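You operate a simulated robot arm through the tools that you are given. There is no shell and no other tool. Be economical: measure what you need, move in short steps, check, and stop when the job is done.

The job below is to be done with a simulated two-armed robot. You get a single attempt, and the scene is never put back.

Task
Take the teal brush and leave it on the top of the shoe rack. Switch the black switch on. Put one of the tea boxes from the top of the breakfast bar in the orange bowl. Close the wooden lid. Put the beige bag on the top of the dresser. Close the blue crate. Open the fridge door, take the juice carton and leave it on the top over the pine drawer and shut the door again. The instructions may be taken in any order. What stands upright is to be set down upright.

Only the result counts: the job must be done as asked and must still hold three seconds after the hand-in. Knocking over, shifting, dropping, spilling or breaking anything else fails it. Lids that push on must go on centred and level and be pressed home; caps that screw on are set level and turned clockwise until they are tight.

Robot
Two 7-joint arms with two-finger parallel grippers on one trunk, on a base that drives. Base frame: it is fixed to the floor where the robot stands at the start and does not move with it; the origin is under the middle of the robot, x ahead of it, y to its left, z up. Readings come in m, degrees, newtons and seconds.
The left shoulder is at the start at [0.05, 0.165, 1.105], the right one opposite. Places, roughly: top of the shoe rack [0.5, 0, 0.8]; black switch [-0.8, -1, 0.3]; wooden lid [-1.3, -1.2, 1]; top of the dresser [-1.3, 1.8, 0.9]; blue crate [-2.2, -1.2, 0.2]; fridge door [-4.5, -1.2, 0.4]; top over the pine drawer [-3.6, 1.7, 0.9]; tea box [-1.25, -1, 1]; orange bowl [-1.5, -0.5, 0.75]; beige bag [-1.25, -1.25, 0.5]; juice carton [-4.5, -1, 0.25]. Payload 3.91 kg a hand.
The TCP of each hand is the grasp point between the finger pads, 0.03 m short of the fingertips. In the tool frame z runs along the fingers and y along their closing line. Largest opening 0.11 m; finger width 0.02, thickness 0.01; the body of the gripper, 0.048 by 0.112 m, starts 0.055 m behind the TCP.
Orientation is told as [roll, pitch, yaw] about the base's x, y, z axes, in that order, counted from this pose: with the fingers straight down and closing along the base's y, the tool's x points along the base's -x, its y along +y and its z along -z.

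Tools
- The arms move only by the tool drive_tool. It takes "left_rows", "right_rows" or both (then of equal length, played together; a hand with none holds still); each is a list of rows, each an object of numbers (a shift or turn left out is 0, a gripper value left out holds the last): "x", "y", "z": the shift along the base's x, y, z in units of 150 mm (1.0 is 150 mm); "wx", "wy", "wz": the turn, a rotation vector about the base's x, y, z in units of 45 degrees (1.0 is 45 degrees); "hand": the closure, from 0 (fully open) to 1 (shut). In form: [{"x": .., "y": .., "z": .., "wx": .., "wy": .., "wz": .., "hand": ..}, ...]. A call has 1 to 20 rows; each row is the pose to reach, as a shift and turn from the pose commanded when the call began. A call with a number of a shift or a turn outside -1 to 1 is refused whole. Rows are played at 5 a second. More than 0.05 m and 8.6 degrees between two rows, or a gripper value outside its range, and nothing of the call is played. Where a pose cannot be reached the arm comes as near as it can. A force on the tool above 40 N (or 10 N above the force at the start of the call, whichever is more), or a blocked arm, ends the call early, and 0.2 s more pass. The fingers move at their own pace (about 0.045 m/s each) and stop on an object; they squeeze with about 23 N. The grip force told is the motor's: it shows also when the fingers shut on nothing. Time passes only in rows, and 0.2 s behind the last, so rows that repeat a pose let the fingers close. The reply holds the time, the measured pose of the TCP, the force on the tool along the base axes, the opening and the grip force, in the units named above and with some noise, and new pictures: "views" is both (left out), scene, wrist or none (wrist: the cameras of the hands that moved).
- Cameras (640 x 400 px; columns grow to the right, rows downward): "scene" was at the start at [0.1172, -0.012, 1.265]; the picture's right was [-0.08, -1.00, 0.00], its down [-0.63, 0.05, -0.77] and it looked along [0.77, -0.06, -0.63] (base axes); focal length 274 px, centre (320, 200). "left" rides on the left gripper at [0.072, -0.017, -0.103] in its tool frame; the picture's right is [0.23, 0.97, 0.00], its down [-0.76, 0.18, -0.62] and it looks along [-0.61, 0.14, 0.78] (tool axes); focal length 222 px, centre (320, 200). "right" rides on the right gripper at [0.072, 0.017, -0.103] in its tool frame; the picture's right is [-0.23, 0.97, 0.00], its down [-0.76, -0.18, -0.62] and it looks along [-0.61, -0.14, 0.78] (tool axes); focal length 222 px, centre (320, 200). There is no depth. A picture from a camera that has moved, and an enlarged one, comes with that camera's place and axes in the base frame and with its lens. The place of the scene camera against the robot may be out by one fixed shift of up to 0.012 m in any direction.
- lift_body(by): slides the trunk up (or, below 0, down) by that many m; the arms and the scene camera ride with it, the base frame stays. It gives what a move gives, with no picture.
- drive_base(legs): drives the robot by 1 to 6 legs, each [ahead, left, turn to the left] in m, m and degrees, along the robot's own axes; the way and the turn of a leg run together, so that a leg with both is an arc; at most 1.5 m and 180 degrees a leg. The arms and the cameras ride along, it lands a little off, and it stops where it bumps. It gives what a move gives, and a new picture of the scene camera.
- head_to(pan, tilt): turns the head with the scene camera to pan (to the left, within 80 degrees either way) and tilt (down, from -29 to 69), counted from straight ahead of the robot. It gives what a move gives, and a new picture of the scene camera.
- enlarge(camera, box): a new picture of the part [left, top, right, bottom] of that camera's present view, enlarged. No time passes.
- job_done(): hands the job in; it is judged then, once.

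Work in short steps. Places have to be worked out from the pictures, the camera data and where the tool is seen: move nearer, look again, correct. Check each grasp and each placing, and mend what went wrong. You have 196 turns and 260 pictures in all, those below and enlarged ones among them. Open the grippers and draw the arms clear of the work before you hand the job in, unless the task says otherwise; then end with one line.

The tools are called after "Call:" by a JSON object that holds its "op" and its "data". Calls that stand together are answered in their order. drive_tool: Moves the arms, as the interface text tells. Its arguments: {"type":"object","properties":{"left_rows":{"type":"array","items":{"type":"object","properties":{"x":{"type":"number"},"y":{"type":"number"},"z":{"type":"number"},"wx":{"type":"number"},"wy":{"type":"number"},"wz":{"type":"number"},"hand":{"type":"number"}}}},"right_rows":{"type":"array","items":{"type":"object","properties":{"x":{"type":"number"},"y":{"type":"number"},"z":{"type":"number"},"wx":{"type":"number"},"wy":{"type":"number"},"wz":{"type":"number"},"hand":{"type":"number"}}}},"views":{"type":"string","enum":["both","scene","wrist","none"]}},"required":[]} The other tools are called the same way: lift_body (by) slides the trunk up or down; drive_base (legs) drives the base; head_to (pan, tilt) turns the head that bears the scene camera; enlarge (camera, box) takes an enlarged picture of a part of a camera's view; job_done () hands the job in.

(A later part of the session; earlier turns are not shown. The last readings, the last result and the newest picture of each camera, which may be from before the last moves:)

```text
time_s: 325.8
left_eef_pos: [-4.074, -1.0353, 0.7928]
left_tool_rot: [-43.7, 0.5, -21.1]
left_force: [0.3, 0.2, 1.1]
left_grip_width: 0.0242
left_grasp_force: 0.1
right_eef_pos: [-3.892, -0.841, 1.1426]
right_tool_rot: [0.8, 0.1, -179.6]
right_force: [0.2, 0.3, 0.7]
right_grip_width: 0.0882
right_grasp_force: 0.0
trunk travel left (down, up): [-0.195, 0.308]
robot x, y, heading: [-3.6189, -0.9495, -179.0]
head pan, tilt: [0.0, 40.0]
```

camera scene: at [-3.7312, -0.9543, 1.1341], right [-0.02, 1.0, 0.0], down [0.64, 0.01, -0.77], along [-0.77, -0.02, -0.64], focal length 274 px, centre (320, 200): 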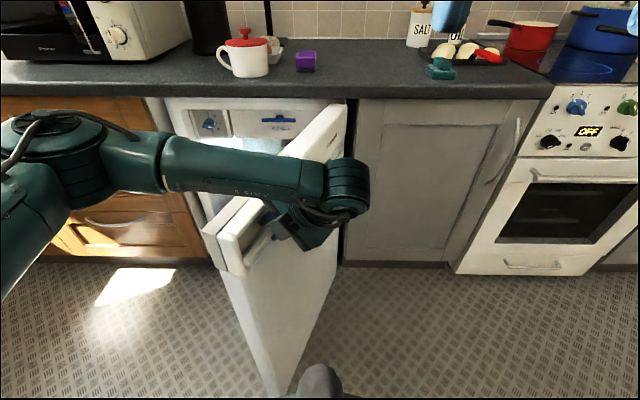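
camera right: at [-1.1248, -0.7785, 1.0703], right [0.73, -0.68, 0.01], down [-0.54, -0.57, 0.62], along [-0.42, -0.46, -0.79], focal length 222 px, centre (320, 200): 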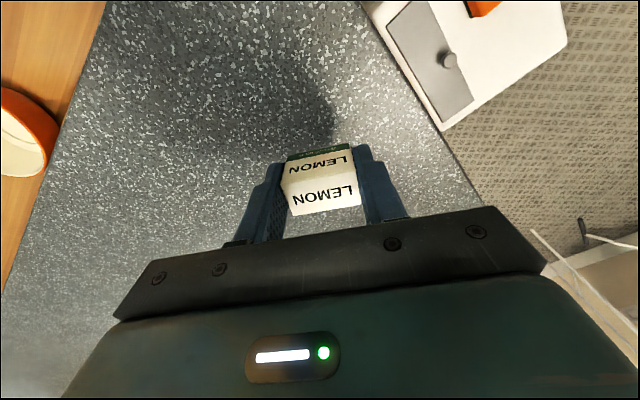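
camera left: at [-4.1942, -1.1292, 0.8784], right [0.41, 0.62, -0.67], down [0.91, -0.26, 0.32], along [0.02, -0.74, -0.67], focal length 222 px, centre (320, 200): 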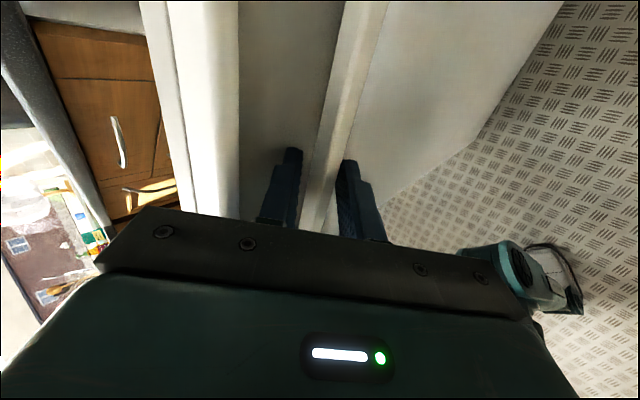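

~70° open. Two more steps to ~90°.

Call:
{"op": "drive_base", "data": {"legs": [[-0.02, -0.073, 0]]}}

Call:
{"op": "drive_tool", "data": {"left_rows": [{"wz": 0.12}, {"wz": 0.23}], "views": "none"}}

Call:
{"op": "drive_base", "data": {"legs": [[-0.005, -0.08, 0]]}}

```text
time_s: 326.9
left_eef_pos: [-4.0556, -0.9595, 0.7923]
left_tool_rot: [-43.8, 0.6, -21.2]
left_force: [0.1, -0.1, 0.4]
left_grip_width: 0.0241
left_grasp_force: 0.0
right_eef_pos: [-3.8736, -0.7641, 1.144]
right_tool_rot: [0.8, 0.0, -179.6]
right_force: [-0.2, 0.5, -0.2]
right_grip_width: 0.088
right_grasp_force: 0.1
trunk travel left (down, up): [-0.195, 0.308]
robot x, y, heading: [-3.601, -0.8705, -178.9]
head pan, tilt: [0.0, 40.0]
camera scene: at [-3.7125, -0.8786, 1.1341], right [-0.02, 1.0, 0.0], down [0.64, 0.01, -0.77], along [-0.77, -0.01, -0.64], focal length 274 px, centre (320, 200)
```

scene: 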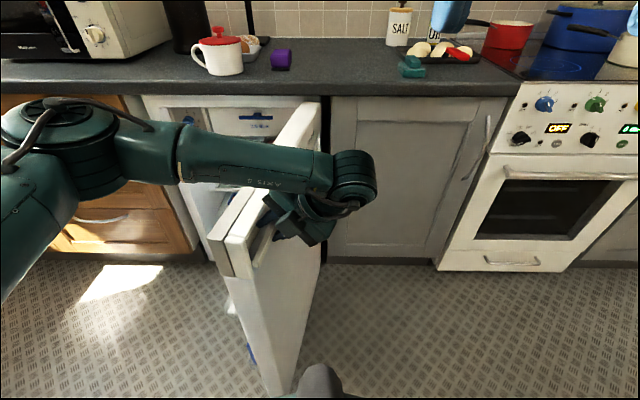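

```text
time_s: 327.5
left_eef_pos: [-4.0556, -0.9595, 0.79]
left_tool_rot: [-43.7, 0.5, -10.8]
left_force: [0.5, -0.1, 0.4]
left_grip_width: 0.024
left_grasp_force: 0.1
right_eef_pos: [-3.8746, -0.7645, 1.1434]
right_tool_rot: [0.8, 0.1, -179.6]
right_force: [-0.8, -0.7, 0.0]
right_grip_width: 0.088
right_grasp_force: 0.1
trunk travel left (down, up): [-0.195, 0.308]
robot x, y, heading: [-3.6045, -0.8746, -178.9]
head pan, tilt: [0.0, 40.0]
```

```text
time_s: 328.5
left_eef_pos: [-4.0514, -0.8824, 0.7912]
left_tool_rot: [-43.8, 0.4, -10.6]
left_force: [0.6, 0.2, 0.6]
left_grip_width: 0.0241
left_grasp_force: 0.1
right_eef_pos: [-3.8706, -0.6875, 1.1421]
right_tool_rot: [0.7, 0.1, -179.4]
right_force: [0.8, -0.9, 0.7]
right_grip_width: 0.0877
right_grasp_force: 0.0
trunk travel left (down, up): [-0.195, 0.308]
robot x, y, heading: [-3.5976, -0.7931, -178.6]
head pan, tilt: [0.0, 40.0]
camera scene: at [-3.7091, -0.8006, 1.1341], right [-0.02, 1.0, 0.0], down [0.64, 0.01, -0.77], along [-0.77, -0.02, -0.64], focal length 274 px, centre (320, 200)
```

scene: 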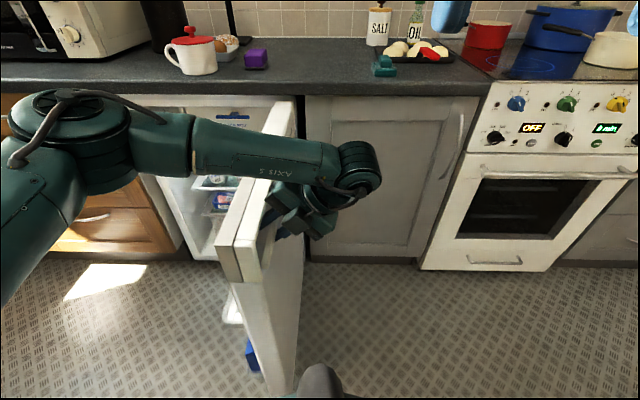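

Door ~90° open. I release: open the fingers, withdraw up and outward, back the base off, then move left in front of the opening.

Call:
{"op": "drive_tool", "data": {"left_rows": [{"hand": 0.6}, {"hand": 0.5}, {"x": 0.03, "y": 0.14, "z": 0.14}, {"x": 0.07, "y": 0.32, "z": 0.32}, {"x": 0.1, "y": 0.5, "z": 0.52}, {"x": 0.2, "y": 0.55, "z": 0.75}, {"x": 0.3, "y": 0.55, "z": 1}], "views": "none"}}

Call:
{"op": "drive_base", "data": {"legs": [[-0.3, 0, 0], [0, 0.5, 0]]}}

```text
time_s: 330.1
left_eef_pos: [-4.006, -0.7994, 0.9424]
left_tool_rot: [-43.7, 0.5, -10.6]
left_force: [0.0, 0.3, 0.0]
left_grip_width: 0.0552
left_grasp_force: 0.1
right_eef_pos: [-3.8697, -0.6875, 1.1427]
right_tool_rot: [0.8, 0.1, -179.5]
right_force: [0.0, -0.2, -0.2]
right_grip_width: 0.0881
right_grasp_force: 0.0
trunk travel left (down, up): [-0.195, 0.308]
robot x, y, heading: [-3.6005, -0.7949, -178.9]
head pan, tilt: [0.0, 40.0]
```

```text
time_s: 334.7
left_eef_pos: [-3.6966, -1.2915, 0.9425]
left_tool_rot: [-43.7, 0.5, -10.8]
left_force: [0.4, 0.1, -0.1]
left_grip_width: 0.055
left_grasp_force: 0.0
right_eef_pos: [-3.5615, -1.1795, 1.1436]
right_tool_rot: [0.8, 0.1, -179.6]
right_force: [0.1, 0.0, -0.3]
right_grip_width: 0.0879
right_grasp_force: 0.0
trunk travel left (down, up): [-0.195, 0.308]
robot x, y, heading: [-3.293, -1.2855, -179.0]
head pan, tilt: [0.0, 40.0]
camera scene: at [-3.3996, -1.2935, 1.1341], right [-0.02, 1.0, 0.0], down [0.64, 0.01, -0.77], along [-0.77, -0.01, -0.64], focal length 274 px, centre (320, 200)
```

scene: 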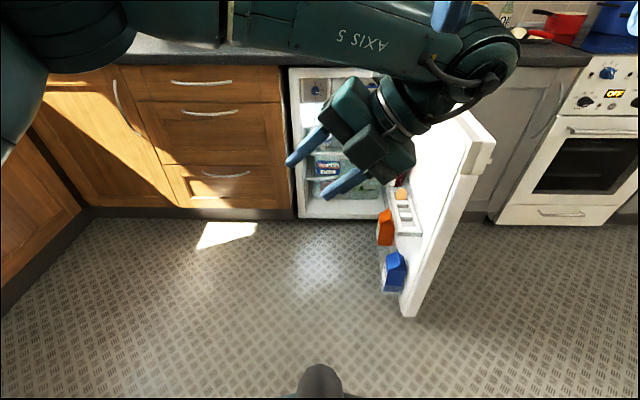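

The door rack holds an orange and a blue carton. Zoom in.

Call:
{"op": "enlarge", "data": {"camera": "scene", "box": [350, 150, 490, 320]}}

Call:
{"op": "drive_tool", "data": {"left_rows": [{"x": 0.1, "y": -0.2, "z": 0.1, "wz": -0.17}, {"x": 0.2, "y": -0.4, "z": 0.2, "wz": -0.34}, {"x": 0.3, "y": -0.6, "z": 0.3, "wz": -0.51}, {"x": 0.4, "y": -0.8, "z": 0.4, "wz": -0.68}, {"x": 0.4, "y": -1, "z": 0.5, "wz": -0.85}, {"x": 0.4, "y": -1, "z": 0.6, "wz": -1}], "views": "scene"}}

```text
2.35 times, centred on (420, 235) of scene
camera zoom: at [-3.3996, -1.2935, 1.1341], right [-0.02, 1.0, 0.0], down [0.64, 0.01, -0.77], along [-0.77, -0.01, -0.64], focal length 645 px, centre (85, 118)
```

zoom: 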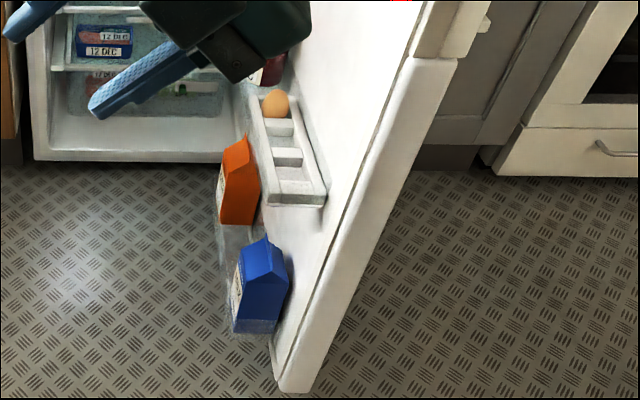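

```text
time_s: 336.1
left_eef_pos: [-3.6383, -1.4424, 1.0314]
left_tool_rot: [-43.7, 0.4, -55.9]
left_force: [-0.8, 0.4, 0.8]
left_grip_width: 0.055
left_grasp_force: 0.0
right_eef_pos: [-3.5603, -1.1794, 1.1433]
right_tool_rot: [0.7, 0.1, -179.6]
right_force: [0.5, -1.3, -0.4]
right_grip_width: 0.0881
right_grasp_force: 0.1
trunk travel left (down, up): [-0.195, 0.308]
robot x, y, heading: [-3.2844, -1.2818, -178.9]
head pan, tilt: [0.0, 40.0]
camera scene: at [-3.3996, -1.2935, 1.1341], right [-0.02, 1.0, 0.0], down [0.64, 0.01, -0.77], along [-0.77, -0.01, -0.64], focal length 274 px, centre (320, 200)
```

scene: 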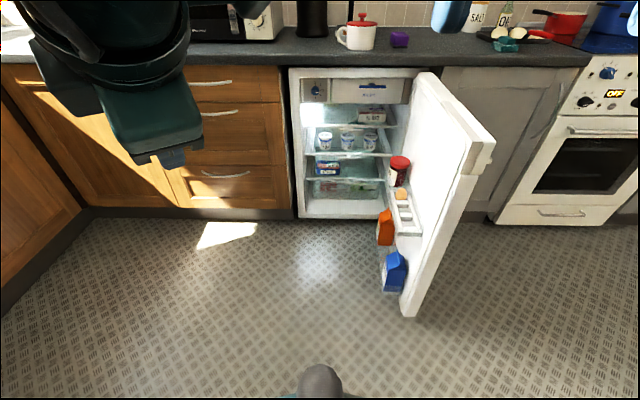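

Orange carton (juice) sits in the door's lower rack at about (-4.26,-1.01), under the egg rack, facing −y. More door opening would make it face me. I put the closed left hand on the inner side and push the door further open by strafing right.

Call:
{"op": "drive_base", "data": {"legs": [[0.28, 0, 0]]}}

Call:
{"op": "drive_tool", "data": {"left_rows": [{"x": -0.15, "z": -0.2, "hand": 1}, {"x": -0.3, "z": -0.4}, {"x": -0.45, "z": -0.6}, {"x": -0.6, "z": -0.8}, {"x": -0.7, "z": -1}], "views": "none"}}

Call:
{"op": "drive_tool", "data": {"left_rows": [{"z": -0.25}, {"z": -0.5}, {"z": -0.75}, {"z": -1}], "views": "none"}}

Call:
{"op": "drive_base", "data": {"legs": [[0, -0.3, 0]]}}

```text
time_s: 338.1
left_eef_pos: [-3.9162, -1.4492, 1.031]
left_tool_rot: [-43.6, 0.5, -55.6]
left_force: [0.6, -0.8, 0.4]
left_grip_width: 0.0549
left_grasp_force: 0.0
right_eef_pos: [-3.8394, -1.1867, 1.1422]
right_tool_rot: [0.9, 0.1, -179.4]
right_force: [-0.7, 0.2, -0.2]
right_grip_width: 0.0881
right_grasp_force: 0.1
trunk travel left (down, up): [-0.195, 0.308]
robot x, y, heading: [-3.5731, -1.2912, -178.5]
head pan, tilt: [0.0, 40.0]
camera scene: at [-3.6782, -1.2995, 1.1341], right [-0.02, 1.0, 0.0], down [0.64, 0.01, -0.77], along [-0.77, -0.02, -0.64], focal length 274 px, centre (320, 200)
```

scene: 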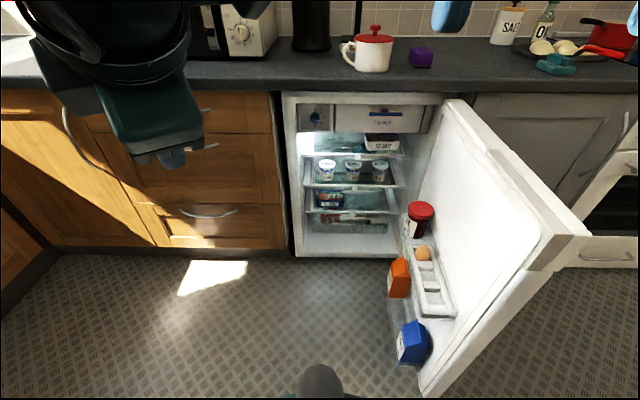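

```text
time_s: 339.3
left_eef_pos: [-4.0205, -1.4485, 0.8827]
left_tool_rot: [-43.9, 0.4, -55.7]
left_force: [0.3, 0.4, 1.0]
left_grip_width: 0.0
left_grasp_force: 22.7
right_eef_pos: [-3.8402, -1.1861, 1.1434]
right_tool_rot: [0.8, 0.2, -179.4]
right_force: [0.4, -1.0, -0.8]
right_grip_width: 0.088
right_grasp_force: 0.1
trunk travel left (down, up): [-0.195, 0.308]
robot x, y, heading: [-3.5646, -1.2906, -178.8]
head pan, tilt: [0.0, 40.0]
```

```text
time_s: 340.3
left_eef_pos: [-4.022, -1.4492, 0.7321]
left_tool_rot: [-43.8, 0.4, -55.6]
left_force: [0.5, -0.4, -0.2]
left_grip_width: 0.0
left_grasp_force: 23.2
right_eef_pos: [-3.84, -1.1868, 1.1422]
right_tool_rot: [0.7, 0.1, -179.4]
right_force: [0.8, -0.6, -0.3]
right_grip_width: 0.0881
right_grasp_force: 0.0
trunk travel left (down, up): [-0.195, 0.308]
robot x, y, heading: [-3.5691, -1.2895, -178.7]
head pan, tilt: [0.0, 40.0]
```

```text
time_s: 342.3
left_eef_pos: [-4.0272, -1.1492, 0.7326]
left_tool_rot: [-43.8, 0.4, -55.7]
left_force: [0.2, -0.1, 0.2]
left_grip_width: 0.0
left_grasp_force: 23.0
right_eef_pos: [-3.8463, -0.8867, 1.1435]
right_tool_rot: [0.8, 0.1, -179.5]
right_force: [0.1, -0.7, 1.6]
right_grip_width: 0.0878
right_grasp_force: 0.1
trunk travel left (down, up): [-0.195, 0.308]
robot x, y, heading: [-3.5719, -0.9916, -178.7]
head pan, tilt: [0.0, 40.0]
camera scene: at [-3.6844, -1.0007, 1.1341], right [-0.02, 1.0, 0.0], down [0.64, 0.01, -0.77], along [-0.77, -0.02, -0.64], focal length 274 px, centre (320, 200)
```

scene: 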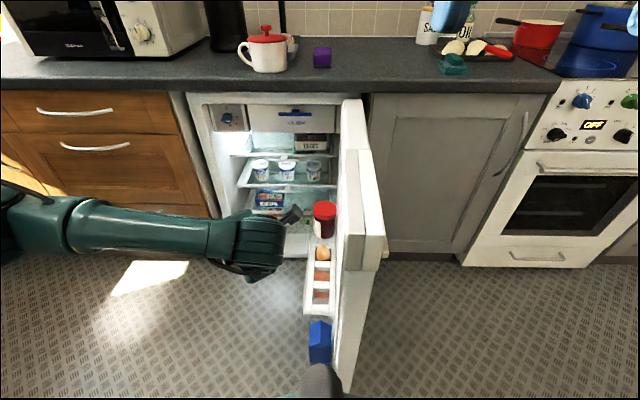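

Hand is beside the door's inner side, clear of the jar. Strafe right 0.3 m to push the door wider.

Call:
{"op": "drive_base", "data": {"legs": [[0, -0.3, 0]]}}

```text
time_s: 344.4
left_eef_pos: [-4.0334, -0.8475, 0.7325]
left_tool_rot: [-43.8, 0.4, -55.8]
left_force: [-0.6, -0.4, 0.1]
left_grip_width: 0.0001
left_grasp_force: 23.2
right_eef_pos: [-3.8508, -0.5835, 1.1425]
right_tool_rot: [0.6, 0.1, -179.5]
right_force: [0.3, -1.0, 1.0]
right_grip_width: 0.088
right_grasp_force: 0.0
trunk travel left (down, up): [-0.195, 0.308]
robot x, y, heading: [-3.5789, -0.6917, -178.7]
head pan, tilt: [0.0, 40.0]
camera scene: at [-3.6908, -0.6977, 1.1341], right [-0.02, 1.0, 0.0], down [0.64, 0.01, -0.77], along [-0.77, -0.02, -0.64], focal length 274 px, centre (320, 200)
```

scene: 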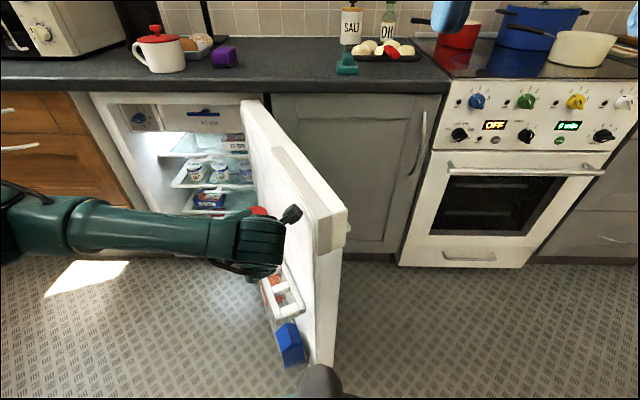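

Door is at ~111°. Push 0.2 m further.

Call:
{"op": "drive_base", "data": {"legs": [[0, -0.2, 0]]}}

```text
time_s: 345.4
left_eef_pos: [-4.0321, -0.8061, 0.7321]
left_tool_rot: [-43.9, 0.3, -54.4]
left_force: [2.9, -3.3, 1.3]
left_grip_width: 0.0
left_grasp_force: 22.7
right_eef_pos: [-3.8544, -0.5363, 1.1433]
right_tool_rot: [0.7, 0.1, -179.4]
right_force: [0.0, -0.4, -0.1]
right_grip_width: 0.0881
right_grasp_force: 0.1
trunk travel left (down, up): [-0.195, 0.308]
robot x, y, heading: [-3.5834, -0.6391, -178.6]
head pan, tilt: [0.0, 40.0]
stopped in leg 1: the force on the tool passed its limit (the readings are from after the stop); the commanded pose is now the measured one
camera scene: at [-3.6915, -0.6501, 1.1341], right [-0.02, 1.0, 0.0], down [0.64, 0.02, -0.77], along [-0.77, -0.02, -0.64], focal length 274 px, centre (320, 200)
```

scene: 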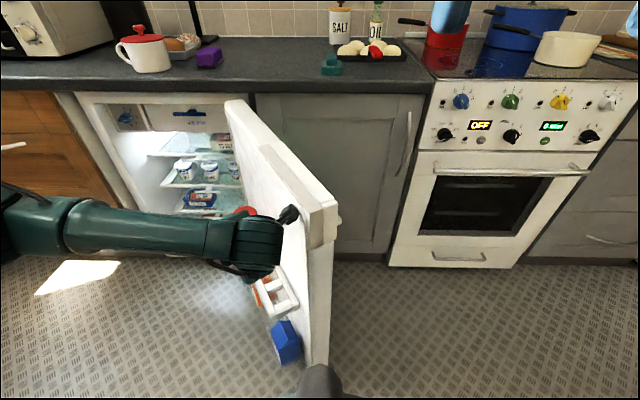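

The door has reached its stop (~115°). I back away, and restore the left hand's normal roll (undo yaw 33° and roll 90°).

Call:
{"op": "drive_base", "data": {"legs": [[0, 0.3, 0], [-0.1, 0.25, 0]]}}

Call:
{"op": "drive_tool", "data": {"left_rows": [{"wz": -0.18, "x": 0.1}, {"wz": -0.36, "x": 0.2}, {"wz": -0.54, "x": 0.3}, {"wz": -0.75, "x": 0.3}], "views": "none"}}

Call:
{"op": "drive_tool", "data": {"left_rows": [{"wx": -0.12, "wz": -0.12}, {"wx": -0.24, "wz": -0.24}, {"wx": -0.36, "wz": -0.36}, {"wx": -0.48, "wz": -0.48}, {"wx": -0.6, "wz": -0.6}, {"wx": -0.7, "wz": -0.7}], "views": "none"}}

Call:
{"op": "drive_tool", "data": {"left_rows": [{"wx": -0.12, "wz": -0.12, "hand": 0}, {"wx": -0.24, "wz": -0.24}, {"wx": -0.36, "wz": -0.36}, {"wx": -0.48, "wz": -0.48}, {"wx": -0.6, "wz": -0.6}, {"wx": -0.714, "wz": -0.714}], "views": "none"}}

```text
time_s: 348.9
left_eef_pos: [-3.9199, -1.3451, 0.7326]
left_tool_rot: [-44.0, 0.2, -54.5]
left_force: [-0.2, -0.4, 0.7]
left_grip_width: 0.0002
left_grasp_force: 23.6
right_eef_pos: [-3.7416, -1.0754, 1.143]
right_tool_rot: [0.8, 0.2, -179.7]
right_force: [0.2, -0.1, 0.1]
right_grip_width: 0.0877
right_grasp_force: 0.0
trunk travel left (down, up): [-0.195, 0.308]
robot x, y, heading: [-3.4652, -1.181, -178.9]
head pan, tilt: [0.0, 40.0]
camera scene: at [-3.5793, -1.1899, 1.1341], right [-0.02, 1.0, 0.0], down [0.64, 0.01, -0.77], along [-0.77, -0.02, -0.64], focal length 274 px, centre (320, 200)
```

scene: 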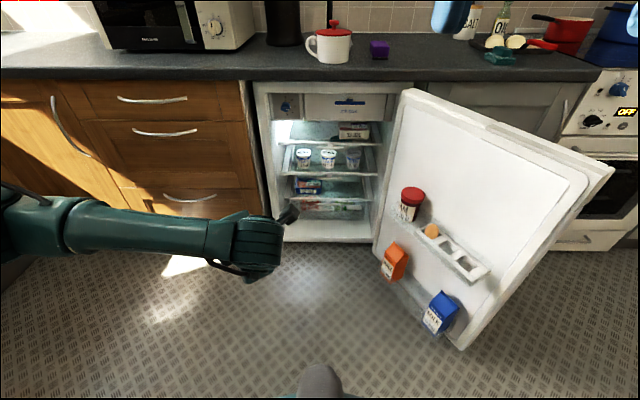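

```text
refused: row 4 steps farther than a row can; nothing moved
```

```text
time_s: 350.3
left_eef_pos: [-3.9202, -1.3437, 0.7329]
left_tool_rot: [-55.2, -29.1, -84.0]
left_force: [0.3, 0.1, 0.0]
left_grip_width: 0.0001
left_grasp_force: 22.8
right_eef_pos: [-3.7404, -1.0754, 1.1437]
right_tool_rot: [0.8, 0.3, -179.6]
right_force: [0.1, -0.2, 0.2]
right_grip_width: 0.0881
right_grasp_force: 0.0
trunk travel left (down, up): [-0.195, 0.308]
robot x, y, heading: [-3.4644, -1.1815, -179.0]
head pan, tilt: [0.0, 40.0]
```

```text
time_s: 351.7
left_eef_pos: [-3.9214, -1.3259, 0.7428]
left_tool_rot: [-43.7, -59.9, -125.1]
left_force: [-0.9, 0.1, 0.6]
left_grip_width: 0.1099
left_grasp_force: 0.0
left hand out of reach, approached as far as the arm can: row 6
right_eef_pos: [-3.7412, -1.0759, 1.1414]
right_tool_rot: [0.8, 0.2, -179.7]
right_force: [-0.7, 0.1, -0.5]
right_grip_width: 0.088
right_grasp_force: 0.1
trunk travel left (down, up): [-0.195, 0.308]
robot x, y, heading: [-3.4676, -1.1817, -178.8]
head pan, tilt: [0.0, 40.0]
```

JUICE and MILK cartons now face outward. I fix the hand orientation (computed −34° correction) and then move the base to (-3.91,-1.47) heading 115°.

Call:
{"op": "drive_tool", "data": {"left_rows": [{"wx": -0.075, "wy": -0.106, "wz": -0.079}, {"wx": -0.15, "wy": -0.212, "wz": -0.158}, {"wx": -0.225, "wy": -0.318, "wz": -0.237}, {"wx": -0.3, "wy": -0.424, "wz": -0.316}, {"wx": -0.375, "wy": -0.529, "wz": -0.394}], "views": "none"}}

Call:
{"op": "drive_base", "data": {"legs": [[0.25, 0.28, 0], [0.19, 0, 0], [0, 0, -66]]}}

Call:
{"op": "enlarge", "data": {"camera": "left", "box": [0, 0, 640, 400]}}

```text
time_s: 352.9
left_eef_pos: [-3.9202, -1.3261, 0.7427]
left_tool_rot: [-0.5, -46.0, -178.8]
left_force: [-0.8, 0.6, 0.1]
left_grip_width: 0.1098
left_grasp_force: 0.0
right_eef_pos: [-3.7413, -1.075, 1.1426]
right_tool_rot: [0.7, 0.2, -179.6]
right_force: [0.0, 0.0, -0.5]
right_grip_width: 0.088
right_grasp_force: 0.0
trunk travel left (down, up): [-0.195, 0.308]
robot x, y, heading: [-3.4704, -1.1815, -178.9]
head pan, tilt: [0.0, 40.0]
```

```text
time_s: 359.3
left_eef_pos: [-4.2075, -1.1049, 0.7423]
left_tool_rot: [-0.5, -46.0, 114.4]
left_force: [0.0, -0.2, 0.3]
left_grip_width: 0.11
left_grasp_force: 0.1
right_eef_pos: [-3.9064, -1.1724, 1.1417]
right_tool_rot: [0.9, 0.2, 113.5]
right_force: [0.3, 0.3, 0.3]
right_grip_width: 0.0881
right_grasp_force: 0.2
trunk travel left (down, up): [-0.195, 0.308]
robot x, y, heading: [-3.8943, -1.4638, 114.5]
head pan, tilt: [0.0, 40.0]
camera scene: at [-3.9411, -1.3674, 1.1341], right [0.91, 0.41, 0.0], down [0.26, -0.59, -0.77], along [-0.32, 0.7, -0.64], focal length 274 px, centre (320, 200)
```

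scene: 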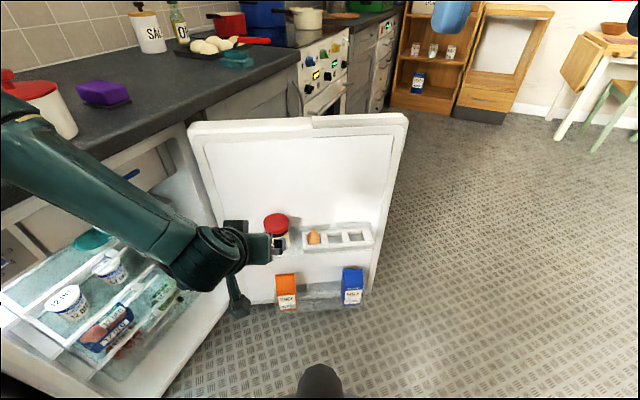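

```text
1.00 times, centred on (320, 200) of left
camera zoom: at [-4.1403, -1.2124, 0.7616], right [-0.82, -0.54, -0.17], down [-0.2, 0.0, 0.98], along [-0.53, 0.84, -0.11], focal length 222 px, centre (320, 200)
```

zoom: 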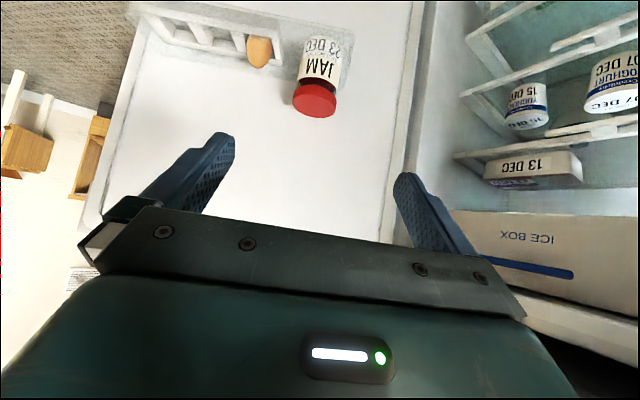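

View is good: JUICE at about (-4.267,-0.937), z 0.24–0.42, egg rack at z≥0.53 above. The left elbow is near the counter, so I'll use the right arm instead: retract the left arm, tilt the right hand forward.

Call:
{"op": "drive_tool", "data": {"left_rows": [{"x": 0.06, "y": -0.14, "z": 0.17}, {"x": 0.13, "y": -0.29, "z": 0.34}, {"x": 0.2, "y": -0.44, "z": 0.51}, {"x": 0.27, "y": -0.59, "z": 0.68}, {"x": 0.34, "y": -0.74, "z": 0.85}, {"x": 0.4, "y": -0.88, "z": 1}], "right_rows": [{"wx": 0.155, "wy": 0.07, "x": -0.05, "y": 0.1}, {"wx": 0.31, "wy": 0.14, "x": -0.1, "y": 0.2}, {"wx": 0.465, "wy": 0.21, "x": -0.15, "y": 0.3}, {"wx": 0.62, "wy": 0.28, "x": -0.2, "y": 0.4}, {"wx": 0.775, "wy": 0.35, "x": -0.25, "y": 0.5}, {"wx": 0.93, "wy": 0.42, "x": -0.3, "y": 0.6}], "views": "none"}}

Call:
{"op": "drive_base", "data": {"legs": [[-0.1, 0.1, 0]]}}

Call:
{"op": "lift_body", "data": {"by": -0.19}}

```text
time_s: 360.1
left_eef_pos: [-4.1826, -1.1604, 0.8052]
left_tool_rot: [-0.4, -46.1, 114.4]
left_force: [-1.1, -0.1, 0.0]
left_grip_width: 0.11
left_grasp_force: 0.0
left hand out of reach, approached as far as the arm can: row 3
right_eef_pos: [-3.9237, -1.1346, 1.1472]
right_tool_rot: [2.1, -18.5, 112.9]
right_force: [-1.5, 5.9, 23.4]
right_grip_width: 0.0879
right_grasp_force: 0.0
trunk travel left (down, up): [-0.195, 0.308]
robot x, y, heading: [-3.9009, -1.4662, 114.4]
head pan, tilt: [0.0, 40.0]
stopped in row 3 (right hand): the force on the tool passed its limit (the readings are from after the stop); the commanded pose is now the measured one
```

```text
time_s: 361.4
left_eef_pos: [-4.2323, -1.2907, 0.8048]
left_tool_rot: [-0.5, -46.2, 114.1]
left_force: [0.5, 1.1, 0.0]
left_grip_width: 0.1099
left_grasp_force: 0.0
right_eef_pos: [-3.9739, -1.2672, 1.1466]
right_tool_rot: [1.8, -18.4, 112.6]
right_force: [-0.4, 17.3, 27.8]
right_grip_width: 0.0879
right_grasp_force: 0.0
trunk travel left (down, up): [-0.195, 0.308]
robot x, y, heading: [-3.9458, -1.5972, 114.1]
head pan, tilt: [0.0, 40.0]
camera scene: at [-3.9907, -1.5013, 1.1293], right [0.92, 0.4, 0.0], down [0.28, -0.63, -0.73], along [-0.29, 0.67, -0.69], focal length 274 px, centre (320, 200)
```

scene: 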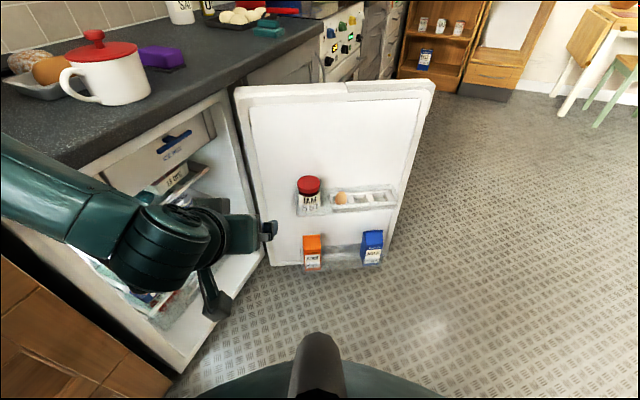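

```text
time_s: 363.5
left_eef_pos: [-4.2326, -1.2911, 0.6151]
left_tool_rot: [-0.5, -46.0, 114.1]
left_force: [-0.6, 0.7, -0.1]
left_grip_width: 0.1099
left_grasp_force: 0.1
right_eef_pos: [-3.9738, -1.2663, 0.9573]
right_tool_rot: [2.0, -18.5, 112.6]
right_force: [-0.6, 18.7, 24.6]
right_grip_width: 0.0879
right_grasp_force: 0.0
trunk travel left (down, up): [-0.005, 0.498]
robot x, y, heading: [-3.9455, -1.5957, 113.9]
head pan, tilt: [0.0, 40.0]
```

The right hand is pressing against the robot itself (too close and high). I raise the trunk back, then move the right hand forward-down away from the body, and pull the left hand back.

Call:
{"op": "lift_body", "data": {"by": 0.19}}

Call:
{"op": "drive_tool", "data": {"right_rows": [{"x": -0.08, "y": 0.18, "z": -0.1}, {"x": -0.16, "y": 0.36, "z": -0.2}, {"x": -0.24, "y": 0.54, "z": -0.3}, {"x": -0.3, "y": 0.7, "z": -0.5}, {"x": -0.3, "y": 0.7, "z": -0.7}], "views": "none"}}

Call:
{"op": "drive_tool", "data": {"left_rows": [{"z": 0.2, "x": 0.05, "y": -0.05}, {"z": 0.4, "x": 0.1, "y": -0.1}, {"z": 0.6, "x": 0.15, "y": -0.15}, {"z": 0.8, "x": 0.2, "y": -0.2}, {"z": 1, "x": 0.2, "y": -0.2}], "views": "scene"}}

```text
time_s: 365.6
left_eef_pos: [-4.2331, -1.2913, 0.806]
left_tool_rot: [-0.6, -46.2, 114.1]
left_force: [-0.7, 0.0, 0.6]
left_grip_width: 0.11
left_grasp_force: 0.1
right_eef_pos: [-3.9749, -1.2647, 1.1475]
right_tool_rot: [2.0, -18.3, 112.6]
right_force: [-2.6, 17.5, 24.0]
right_grip_width: 0.0882
right_grasp_force: 0.1
trunk travel left (down, up): [-0.195, 0.308]
robot x, y, heading: [-3.9477, -1.5995, 114.3]
head pan, tilt: [0.0, 40.0]
```

```text
time_s: 366.8
left_eef_pos: [-4.2327, -1.2905, 0.8051]
left_tool_rot: [-0.5, -46.1, 114.1]
left_force: [-0.2, 0.9, -0.8]
left_grip_width: 0.1099
left_grasp_force: 0.1
right_eef_pos: [-4.02, -1.162, 1.0399]
right_tool_rot: [1.7, -18.4, 112.9]
right_force: [0.3, 0.1, 0.1]
right_grip_width: 0.088
right_grasp_force: 0.1
trunk travel left (down, up): [-0.195, 0.308]
robot x, y, heading: [-3.9474, -1.5985, 114.0]
head pan, tilt: [0.0, 40.0]
```

```text
time_s: 367.9
left_eef_pos: [-4.2012, -1.3203, 0.9568]
left_tool_rot: [-0.4, -46.1, 114.1]
left_force: [-0.4, 0.0, 0.0]
left_grip_width: 0.1099
left_grasp_force: 0.1
left hand out of reach, approached as far as the arm can: row 1, 2, 3, 4
right_eef_pos: [-4.02, -1.1623, 1.0409]
right_tool_rot: [1.9, -18.4, 112.6]
right_force: [0.8, -0.1, 0.9]
right_grip_width: 0.088
right_grasp_force: 0.1
trunk travel left (down, up): [-0.195, 0.308]
robot x, y, heading: [-3.9446, -1.6011, 114.1]
head pan, tilt: [0.0, 40.0]
camera scene: at [-3.9921, -1.4992, 1.1341], right [0.91, 0.41, 0.0], down [0.26, -0.59, -0.77], along [-0.31, 0.7, -0.64], focal length 274 px, centre (320, 200)
```

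scene: 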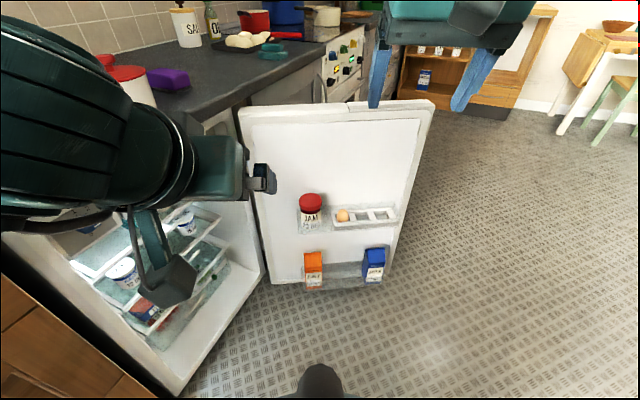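

Free now. I fold the left hand to vertical and back, and tilt the right hand further to ~-50°.

Call:
{"op": "drive_tool", "data": {"left_rows": [{"wx": -0.15, "wy": -0.07, "x": 0.02, "y": -0.05, "z": 0.05}, {"wx": -0.3, "wy": -0.14, "x": 0.04, "y": -0.1, "z": 0.1}, {"wx": -0.45, "wy": -0.21, "x": 0.06, "y": -0.15, "z": 0.15}, {"wx": -0.6, "wy": -0.28, "x": 0.08, "y": -0.2, "z": 0.2}, {"wx": -0.75, "wy": -0.35, "x": 0.1, "y": -0.25, "z": 0.25}, {"wx": -0.9, "wy": -0.42, "x": 0.12, "y": -0.3, "z": 0.3}], "right_rows": [{"wx": 0.11, "wy": 0.05, "z": -0.1}, {"wx": 0.22, "wy": 0.1, "z": -0.2}, {"wx": 0.33, "wy": 0.15, "z": -0.3}, {"wx": 0.44, "wy": 0.2, "z": -0.4}, {"wx": 0.55, "wy": 0.25, "z": -0.5}, {"wx": 0.65, "wy": 0.3, "z": -0.6}], "views": "none"}}

Call:
{"op": "drive_tool", "data": {"right_rows": [{"x": -0.05, "y": 0.1, "z": -0.2, "hand": 0}, {"x": -0.1, "y": 0.2, "z": -0.4}, {"x": -0.15, "y": 0.3, "z": -0.6}, {"x": -0.2, "y": 0.4, "z": -0.8}, {"x": -0.2, "y": 0.4, "z": -1}], "views": "none"}}

Call:
{"op": "lift_body", "data": {"by": -0.19}}

Call:
{"op": "drive_tool", "data": {"right_rows": [{"z": -0.1}, {"z": -0.2}, {"z": -0.3}, {"z": -0.4}], "views": "both"}}

```text
time_s: 369.4
left_eef_pos: [-4.1847, -1.3671, 1.0004]
left_tool_rot: [-1.1, -1.3, 114.4]
left_force: [0.5, -0.4, -0.3]
left_grip_width: 0.1099
left_grasp_force: 0.0
right_eef_pos: [-4.0192, -1.1631, 0.9508]
right_tool_rot: [3.8, -50.6, 111.8]
right_force: [1.2, -0.6, 0.5]
right_grip_width: 0.0881
right_grasp_force: 0.0
trunk travel left (down, up): [-0.195, 0.308]
robot x, y, heading: [-3.9493, -1.5983, 114.0]
head pan, tilt: [0.0, 40.0]
```

```text
time_s: 370.6
left_eef_pos: [-4.185, -1.3669, 0.9999]
left_tool_rot: [-1.1, -1.3, 114.4]
left_force: [-0.2, -0.6, 0.2]
left_grip_width: 0.1101
left_grasp_force: 0.1
right_eef_pos: [-4.0501, -1.0998, 0.801]
right_tool_rot: [3.6, -50.6, 111.9]
right_force: [0.4, 0.7, -0.1]
right_grip_width: 0.1103
right_grasp_force: 0.0
trunk travel left (down, up): [-0.195, 0.308]
robot x, y, heading: [-3.9511, -1.5963, 114.4]
head pan, tilt: [0.0, 40.0]
```

```text
time_s: 372.6
left_eef_pos: [-4.1848, -1.3663, 0.81]
left_tool_rot: [-1.1, -1.4, 114.4]
left_force: [0.5, 0.6, -0.7]
left_grip_width: 0.1101
left_grasp_force: 0.1
right_eef_pos: [-4.0494, -1.1001, 0.6119]
right_tool_rot: [3.6, -50.6, 111.8]
right_force: [0.3, -0.3, 0.0]
right_grip_width: 0.1102
right_grasp_force: 0.0
trunk travel left (down, up): [-0.005, 0.498]
robot x, y, heading: [-3.949, -1.5978, 114.2]
head pan, tilt: [0.0, 40.0]
```

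```text
time_s: 373.6
left_eef_pos: [-4.1844, -1.367, 0.8108]
left_tool_rot: [-1.1, -1.4, 114.4]
left_force: [0.5, 1.0, 0.2]
left_grip_width: 0.1101
left_grasp_force: 0.0
right_eef_pos: [-4.051, -1.0995, 0.552]
right_tool_rot: [3.7, -50.8, 111.8]
right_force: [-1.1, 0.2, -0.2]
right_grip_width: 0.1102
right_grasp_force: 0.1
trunk travel left (down, up): [-0.005, 0.498]
robot x, y, heading: [-3.947, -1.5972, 114.1]
head pan, tilt: [0.0, 40.0]
camera scene: at [-3.9917, -1.4991, 0.9441], right [0.91, 0.41, 0.0], down [0.26, -0.59, -0.77], along [-0.31, 0.7, -0.64], focal length 274 px, centre (320, 200)
camera right: at [-4.0149, -1.2216, 0.5604], right [-0.94, -0.27, 0.21], down [0.2, 0.09, 0.98], along [-0.28, 0.96, -0.03], focal length 222 px, centre (320, 200)
```

scene: 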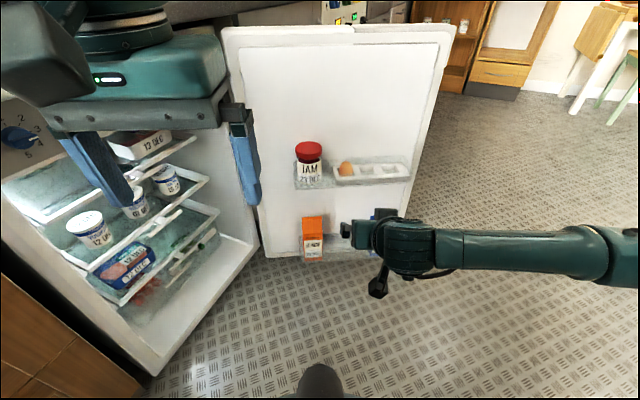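
right: 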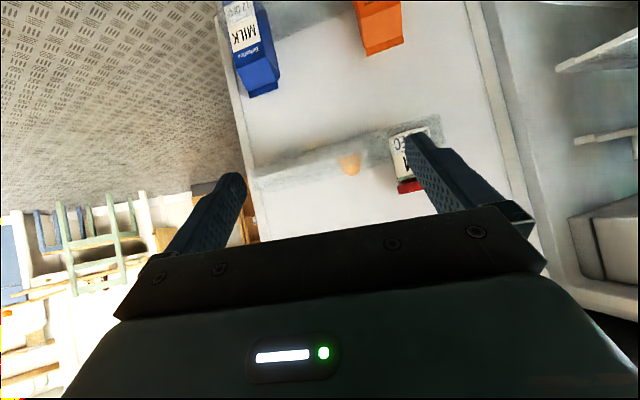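

Triangulated: JUICE carton centre ≈(-4.29,-0.89), z 0.12–0.30. To keep the left elbow clear of the counter/fridge, I re-station: robot further right with heading 140°, hand yawed back to face the door.

Call:
{"op": "drive_base", "data": {"legs": [[0, -0.29, 0], [0, -0.06, 26]]}}

Call:
{"op": "drive_tool", "data": {"right_rows": [{"wz": -0.15, "z": -0.2}, {"wz": -0.3, "z": -0.4}, {"wz": -0.45, "z": -0.6}, {"wz": -0.55, "z": -0.8}], "views": "wrist"}}

```text
time_s: 376.9
left_eef_pos: [-3.9508, -1.3394, 0.8095]
left_tool_rot: [-1.1, -1.4, 140.0]
left_force: [-0.9, 0.1, 0.2]
left_grip_width: 0.11
left_grasp_force: 0.0
right_eef_pos: [-3.9463, -1.0404, 0.5504]
right_tool_rot: [3.6, -50.6, 137.4]
right_force: [0.2, 0.2, -0.1]
right_grip_width: 0.1101
right_grasp_force: 0.2
trunk travel left (down, up): [-0.005, 0.498]
robot x, y, heading: [-3.6373, -1.4447, 139.9]
head pan, tilt: [0.0, 40.0]
camera scene: at [-3.7227, -1.3769, 0.9441], right [0.65, 0.76, 0.0], down [0.49, -0.42, -0.77], along [-0.58, 0.49, -0.64], focal length 274 px, centre (320, 200)
```

scene: 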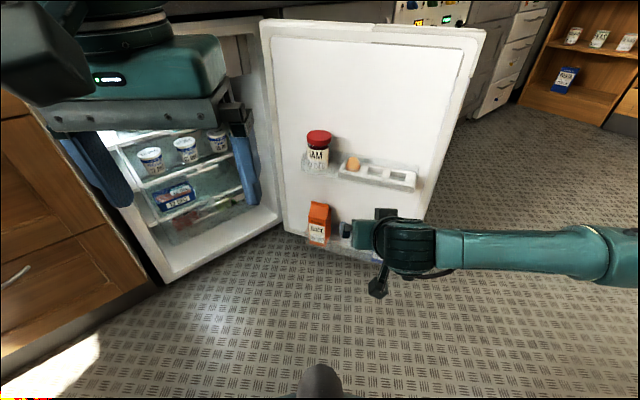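

```text
time_s: 377.9
left_eef_pos: [-3.9522, -1.3384, 0.8109]
left_tool_rot: [-1.1, -1.4, 140.0]
left_force: [0.6, 0.0, -0.7]
left_grip_width: 0.1098
left_grasp_force: 0.0
right_eef_pos: [-3.9457, -1.0426, 0.4321]
right_tool_rot: [3.6, -50.6, 112.5]
right_force: [0.4, -0.4, -0.3]
right_grip_width: 0.1099
right_grasp_force: 0.1
trunk travel left (down, up): [-0.005, 0.498]
robot x, y, heading: [-3.6396, -1.4431, 139.7]
head pan, tilt: [0.0, 40.0]
camera right: at [-3.909, -1.1629, 0.441], right [-0.94, -0.28, 0.21], down [0.2, 0.09, 0.98], along [-0.3, 0.95, -0.03], focal length 222 px, centre (320, 200)
```

right: 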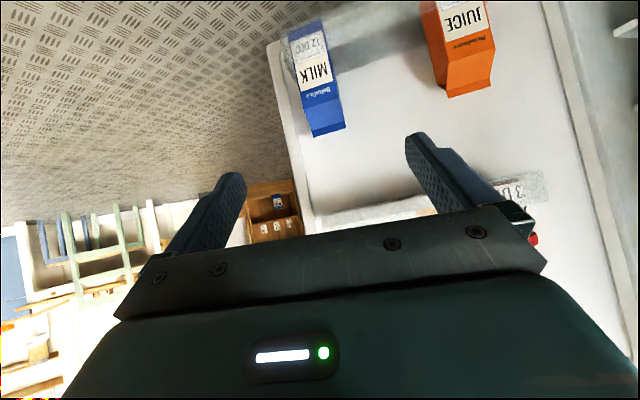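

JUICE label confirmed; carton centre ≈(-4.296,-0.888). I bring the right hand to a pre-grasp point in front of and above it (arm plus a small base move).

Call:
{"op": "drive_tool", "data": {"right_rows": [{"x": -0.19, "y": -0.02, "z": -0.1}, {"x": -0.38, "y": -0.04, "z": -0.2}, {"x": -0.57, "y": -0.06, "z": -0.35}, {"x": -0.76, "y": -0.08, "z": -0.5}, {"x": -0.94, "y": -0.08, "z": -0.58}], "views": "none"}}

Call:
{"op": "drive_base", "data": {"legs": [[0.15, 0.068, 0]]}}

Call:
{"op": "drive_tool", "data": {"right_rows": [{"z": 0}], "views": "wrist"}}

```text
time_s: 379.1
left_eef_pos: [-3.9527, -1.3405, 0.8108]
left_tool_rot: [-1.1, -1.4, 140.1]
left_force: [-0.2, -0.7, -0.7]
left_grip_width: 0.1098
left_grasp_force: 0.1
right_eef_pos: [-4.0876, -1.0562, 0.3464]
right_tool_rot: [3.7, -50.5, 112.5]
right_force: [-0.3, 0.2, -0.2]
right_grip_width: 0.1103
right_grasp_force: 0.0
trunk travel left (down, up): [-0.005, 0.498]
robot x, y, heading: [-3.6333, -1.4456, 139.5]
head pan, tilt: [0.0, 40.0]
```

```text
time_s: 380.6
left_eef_pos: [-4.1132, -1.2943, 0.8111]
left_tool_rot: [-1.1, -1.4, 140.2]
left_force: [0.0, 0.2, -0.7]
left_grip_width: 0.1097
left_grasp_force: 0.1
right_eef_pos: [-4.2487, -1.0098, 0.3444]
right_tool_rot: [3.4, -50.6, 112.6]
right_force: [-0.4, 0.0, 0.7]
right_grip_width: 0.11
right_grasp_force: 0.1
trunk travel left (down, up): [-0.005, 0.498]
robot x, y, heading: [-3.7977, -1.3989, 139.9]
head pan, tilt: [0.0, 40.0]
camera scene: at [-3.8834, -1.3313, 0.9441], right [0.64, 0.76, 0.0], down [0.49, -0.41, -0.77], along [-0.59, 0.49, -0.64], focal length 274 px, centre (320, 200)
```

scene: 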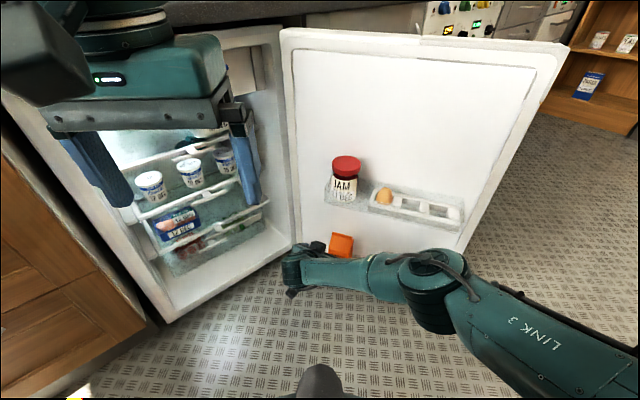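

```text
time_s: 381.0
left_eef_pos: [-4.1134, -1.2939, 0.811]
left_tool_rot: [-1.1, -1.3, 140.2]
left_force: [0.5, -1.2, 0.1]
left_grip_width: 0.1099
left_grasp_force: 0.0
right_eef_pos: [-4.2477, -1.0099, 0.3468]
right_tool_rot: [3.6, -50.6, 112.7]
right_force: [0.1, 0.4, 0.2]
right_grip_width: 0.11
right_grasp_force: 0.1
trunk travel left (down, up): [-0.005, 0.498]
robot x, y, heading: [-3.7997, -1.3991, 140.3]
head pan, tilt: [0.0, 40.0]
camera right: at [-4.2108, -1.1303, 0.3557], right [-0.93, -0.29, 0.21], down [0.2, 0.09, 0.98], along [-0.3, 0.95, -0.03], focal length 222 px, centre (320, 200)
```

right: 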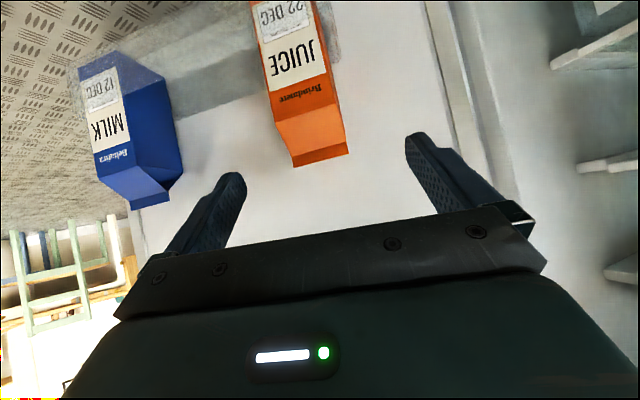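

Approach direction matches the tool axis; rail top ≈0.18, so TCP z 0.24 is safe. I advance diagonally and look before closing.

Call:
{"op": "drive_tool", "data": {"right_rows": [{"x": -0.06, "y": 0.15, "z": -0.14}, {"x": -0.12, "y": 0.3, "z": -0.28}, {"x": -0.18, "y": 0.45, "z": -0.42}, {"x": -0.24, "y": 0.6, "z": -0.56}, {"x": -0.3, "y": 0.74, "z": -0.7}], "views": "wrist"}}

```text
time_s: 382.2
left_eef_pos: [-4.112, -1.2935, 0.8101]
left_tool_rot: [-1.1, -1.4, 140.2]
left_force: [-0.5, 0.2, 0.1]
left_grip_width: 0.1101
left_grasp_force: 0.1
right_eef_pos: [-4.2411, -0.93, 0.317]
right_tool_rot: [3.7, -50.4, 112.7]
right_force: [0.1, 0.8, 0.5]
right_grip_width: 0.1099
right_grasp_force: 0.1
right hand out of reach, approached as far as the arm can: row 2, 3, 4, 5
trunk travel left (down, up): [-0.005, 0.498]
robot x, y, heading: [-3.7977, -1.4015, 139.9]
head pan, tilt: [0.0, 40.0]
camera right: at [-4.204, -1.0514, 0.3264], right [-0.93, -0.29, 0.21], down [0.2, 0.1, 0.98], along [-0.3, 0.95, -0.03], focal length 222 px, centre (320, 200)
```

right: 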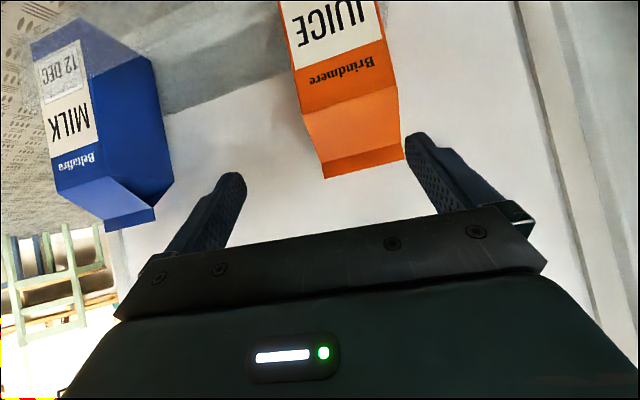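

Reach limit: the base must come ~0.1 m closer. I pull the hand back, move the left hand to the right (so its elbow stays clear), advance the base, and re-approach.

Call:
{"op": "drive_tool", "data": {"right_rows": [{"x": 0.13, "y": -0.11, "z": 0.05}, {"x": 0.26, "y": -0.22, "z": 0.1}, {"x": 0.39, "y": -0.33, "z": 0.1}, {"x": 0.51, "y": -0.43, "z": 0.1}, {"x": 0.51, "y": -0.43, "z": 0.1}], "left_rows": [{"x": 0.12, "y": 0.15, "z": 0.1}, {"x": 0.24, "y": 0.3, "z": 0.2}, {"x": 0.36, "y": 0.45, "z": 0.3}, {"x": 0.48, "y": 0.6, "z": 0.4}, {"x": 0.6, "y": 0.75, "z": 0.5}], "views": "none"}}

Call:
{"op": "drive_base", "data": {"legs": [[0.115, 0.03, 0]]}}

Call:
{"op": "drive_tool", "data": {"right_rows": [{"z": 0}], "views": "wrist"}}

```text
time_s: 383.1
left_eef_pos: [-4.0493, -1.2153, 0.8644]
left_tool_rot: [-1.2, -1.3, 140.4]
left_force: [-0.8, -0.6, -0.2]
left_grip_width: 0.1099
left_grasp_force: 0.1
right_eef_pos: [-4.22, -0.8481, 0.3803]
right_tool_rot: [9.7, -62.7, 95.4]
right_force: [-0.5, -0.5, 0.3]
right_grip_width: 0.11
right_grasp_force: 0.0
right hand out of reach, approached as far as the arm can: row 1, 2, 3
trunk travel left (down, up): [-0.005, 0.498]
robot x, y, heading: [-3.8009, -1.3981, 140.1]
head pan, tilt: [0.0, 40.0]
stopped in row 4 (right hand): the force on the tool passed its limit (the readings are from after the stop); the commanded pose is now the measured one
```

```text
time_s: 383.9
left_eef_pos: [-4.0549, -1.2116, 0.8638]
left_tool_rot: [-1.1, -1.5, 140.2]
left_force: [-0.9, -0.5, -0.5]
left_grip_width: 0.11
left_grasp_force: 0.1
right_eef_pos: [-4.2253, -0.849, 0.3787]
right_tool_rot: [10.0, -62.5, 94.7]
right_force: [13.8, -9.8, 9.2]
right_grip_width: 0.1051
right_grasp_force: 0.0
trunk travel left (down, up): [-0.005, 0.498]
robot x, y, heading: [-3.8083, -1.3976, 140.0]
head pan, tilt: [0.0, 40.0]
stopped in leg 1: the force on the tool passed its limit (the readings are from after the stop); the commanded pose is now the measured one
camera scene: at [-3.8911, -1.3287, 0.9442], right [0.64, 0.77, 0.0], down [0.49, -0.41, -0.77], along [-0.59, 0.49, -0.64], focal length 274 px, centre (320, 200)
```

scene: 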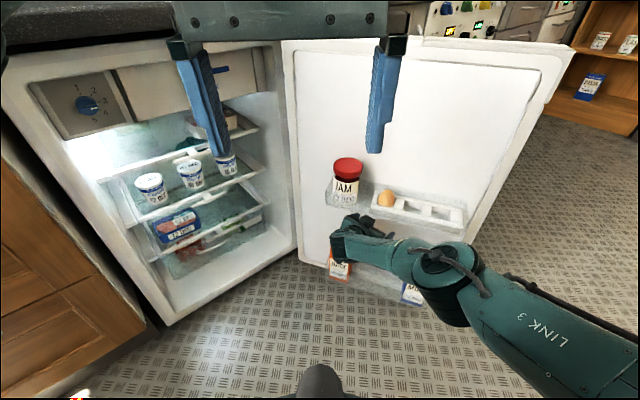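

```text
time_s: 384.3
left_eef_pos: [-4.0556, -1.212, 0.8648]
left_tool_rot: [-1.2, -1.4, 140.2]
left_force: [-0.4, -0.6, -0.6]
left_grip_width: 0.1103
left_grasp_force: 0.0
right_eef_pos: [-4.2259, -0.8497, 0.377]
right_tool_rot: [10.1, -62.3, 94.8]
right_force: [14.6, -9.8, 10.5]
right_grip_width: 0.1047
right_grasp_force: 0.2
trunk travel left (down, up): [-0.005, 0.498]
robot x, y, heading: [-3.809, -1.3929, 139.9]
head pan, tilt: [0.0, 40.0]
camera right: at [-4.2149, -0.9741, 0.3609], right [-0.95, -0.13, 0.28], down [0.3, -0.14, 0.94], along [-0.08, 0.98, 0.17], focal length 222 px, centre (320, 200)
```

right: 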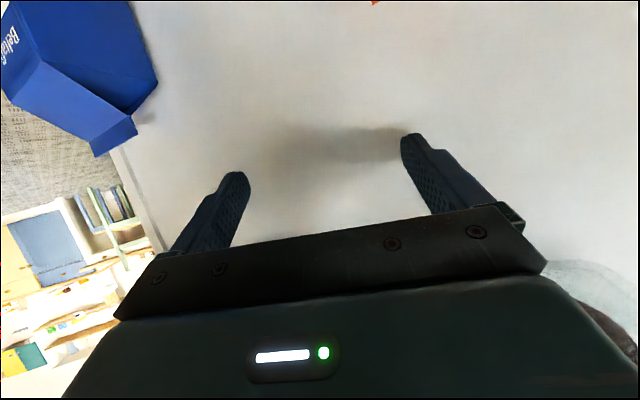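

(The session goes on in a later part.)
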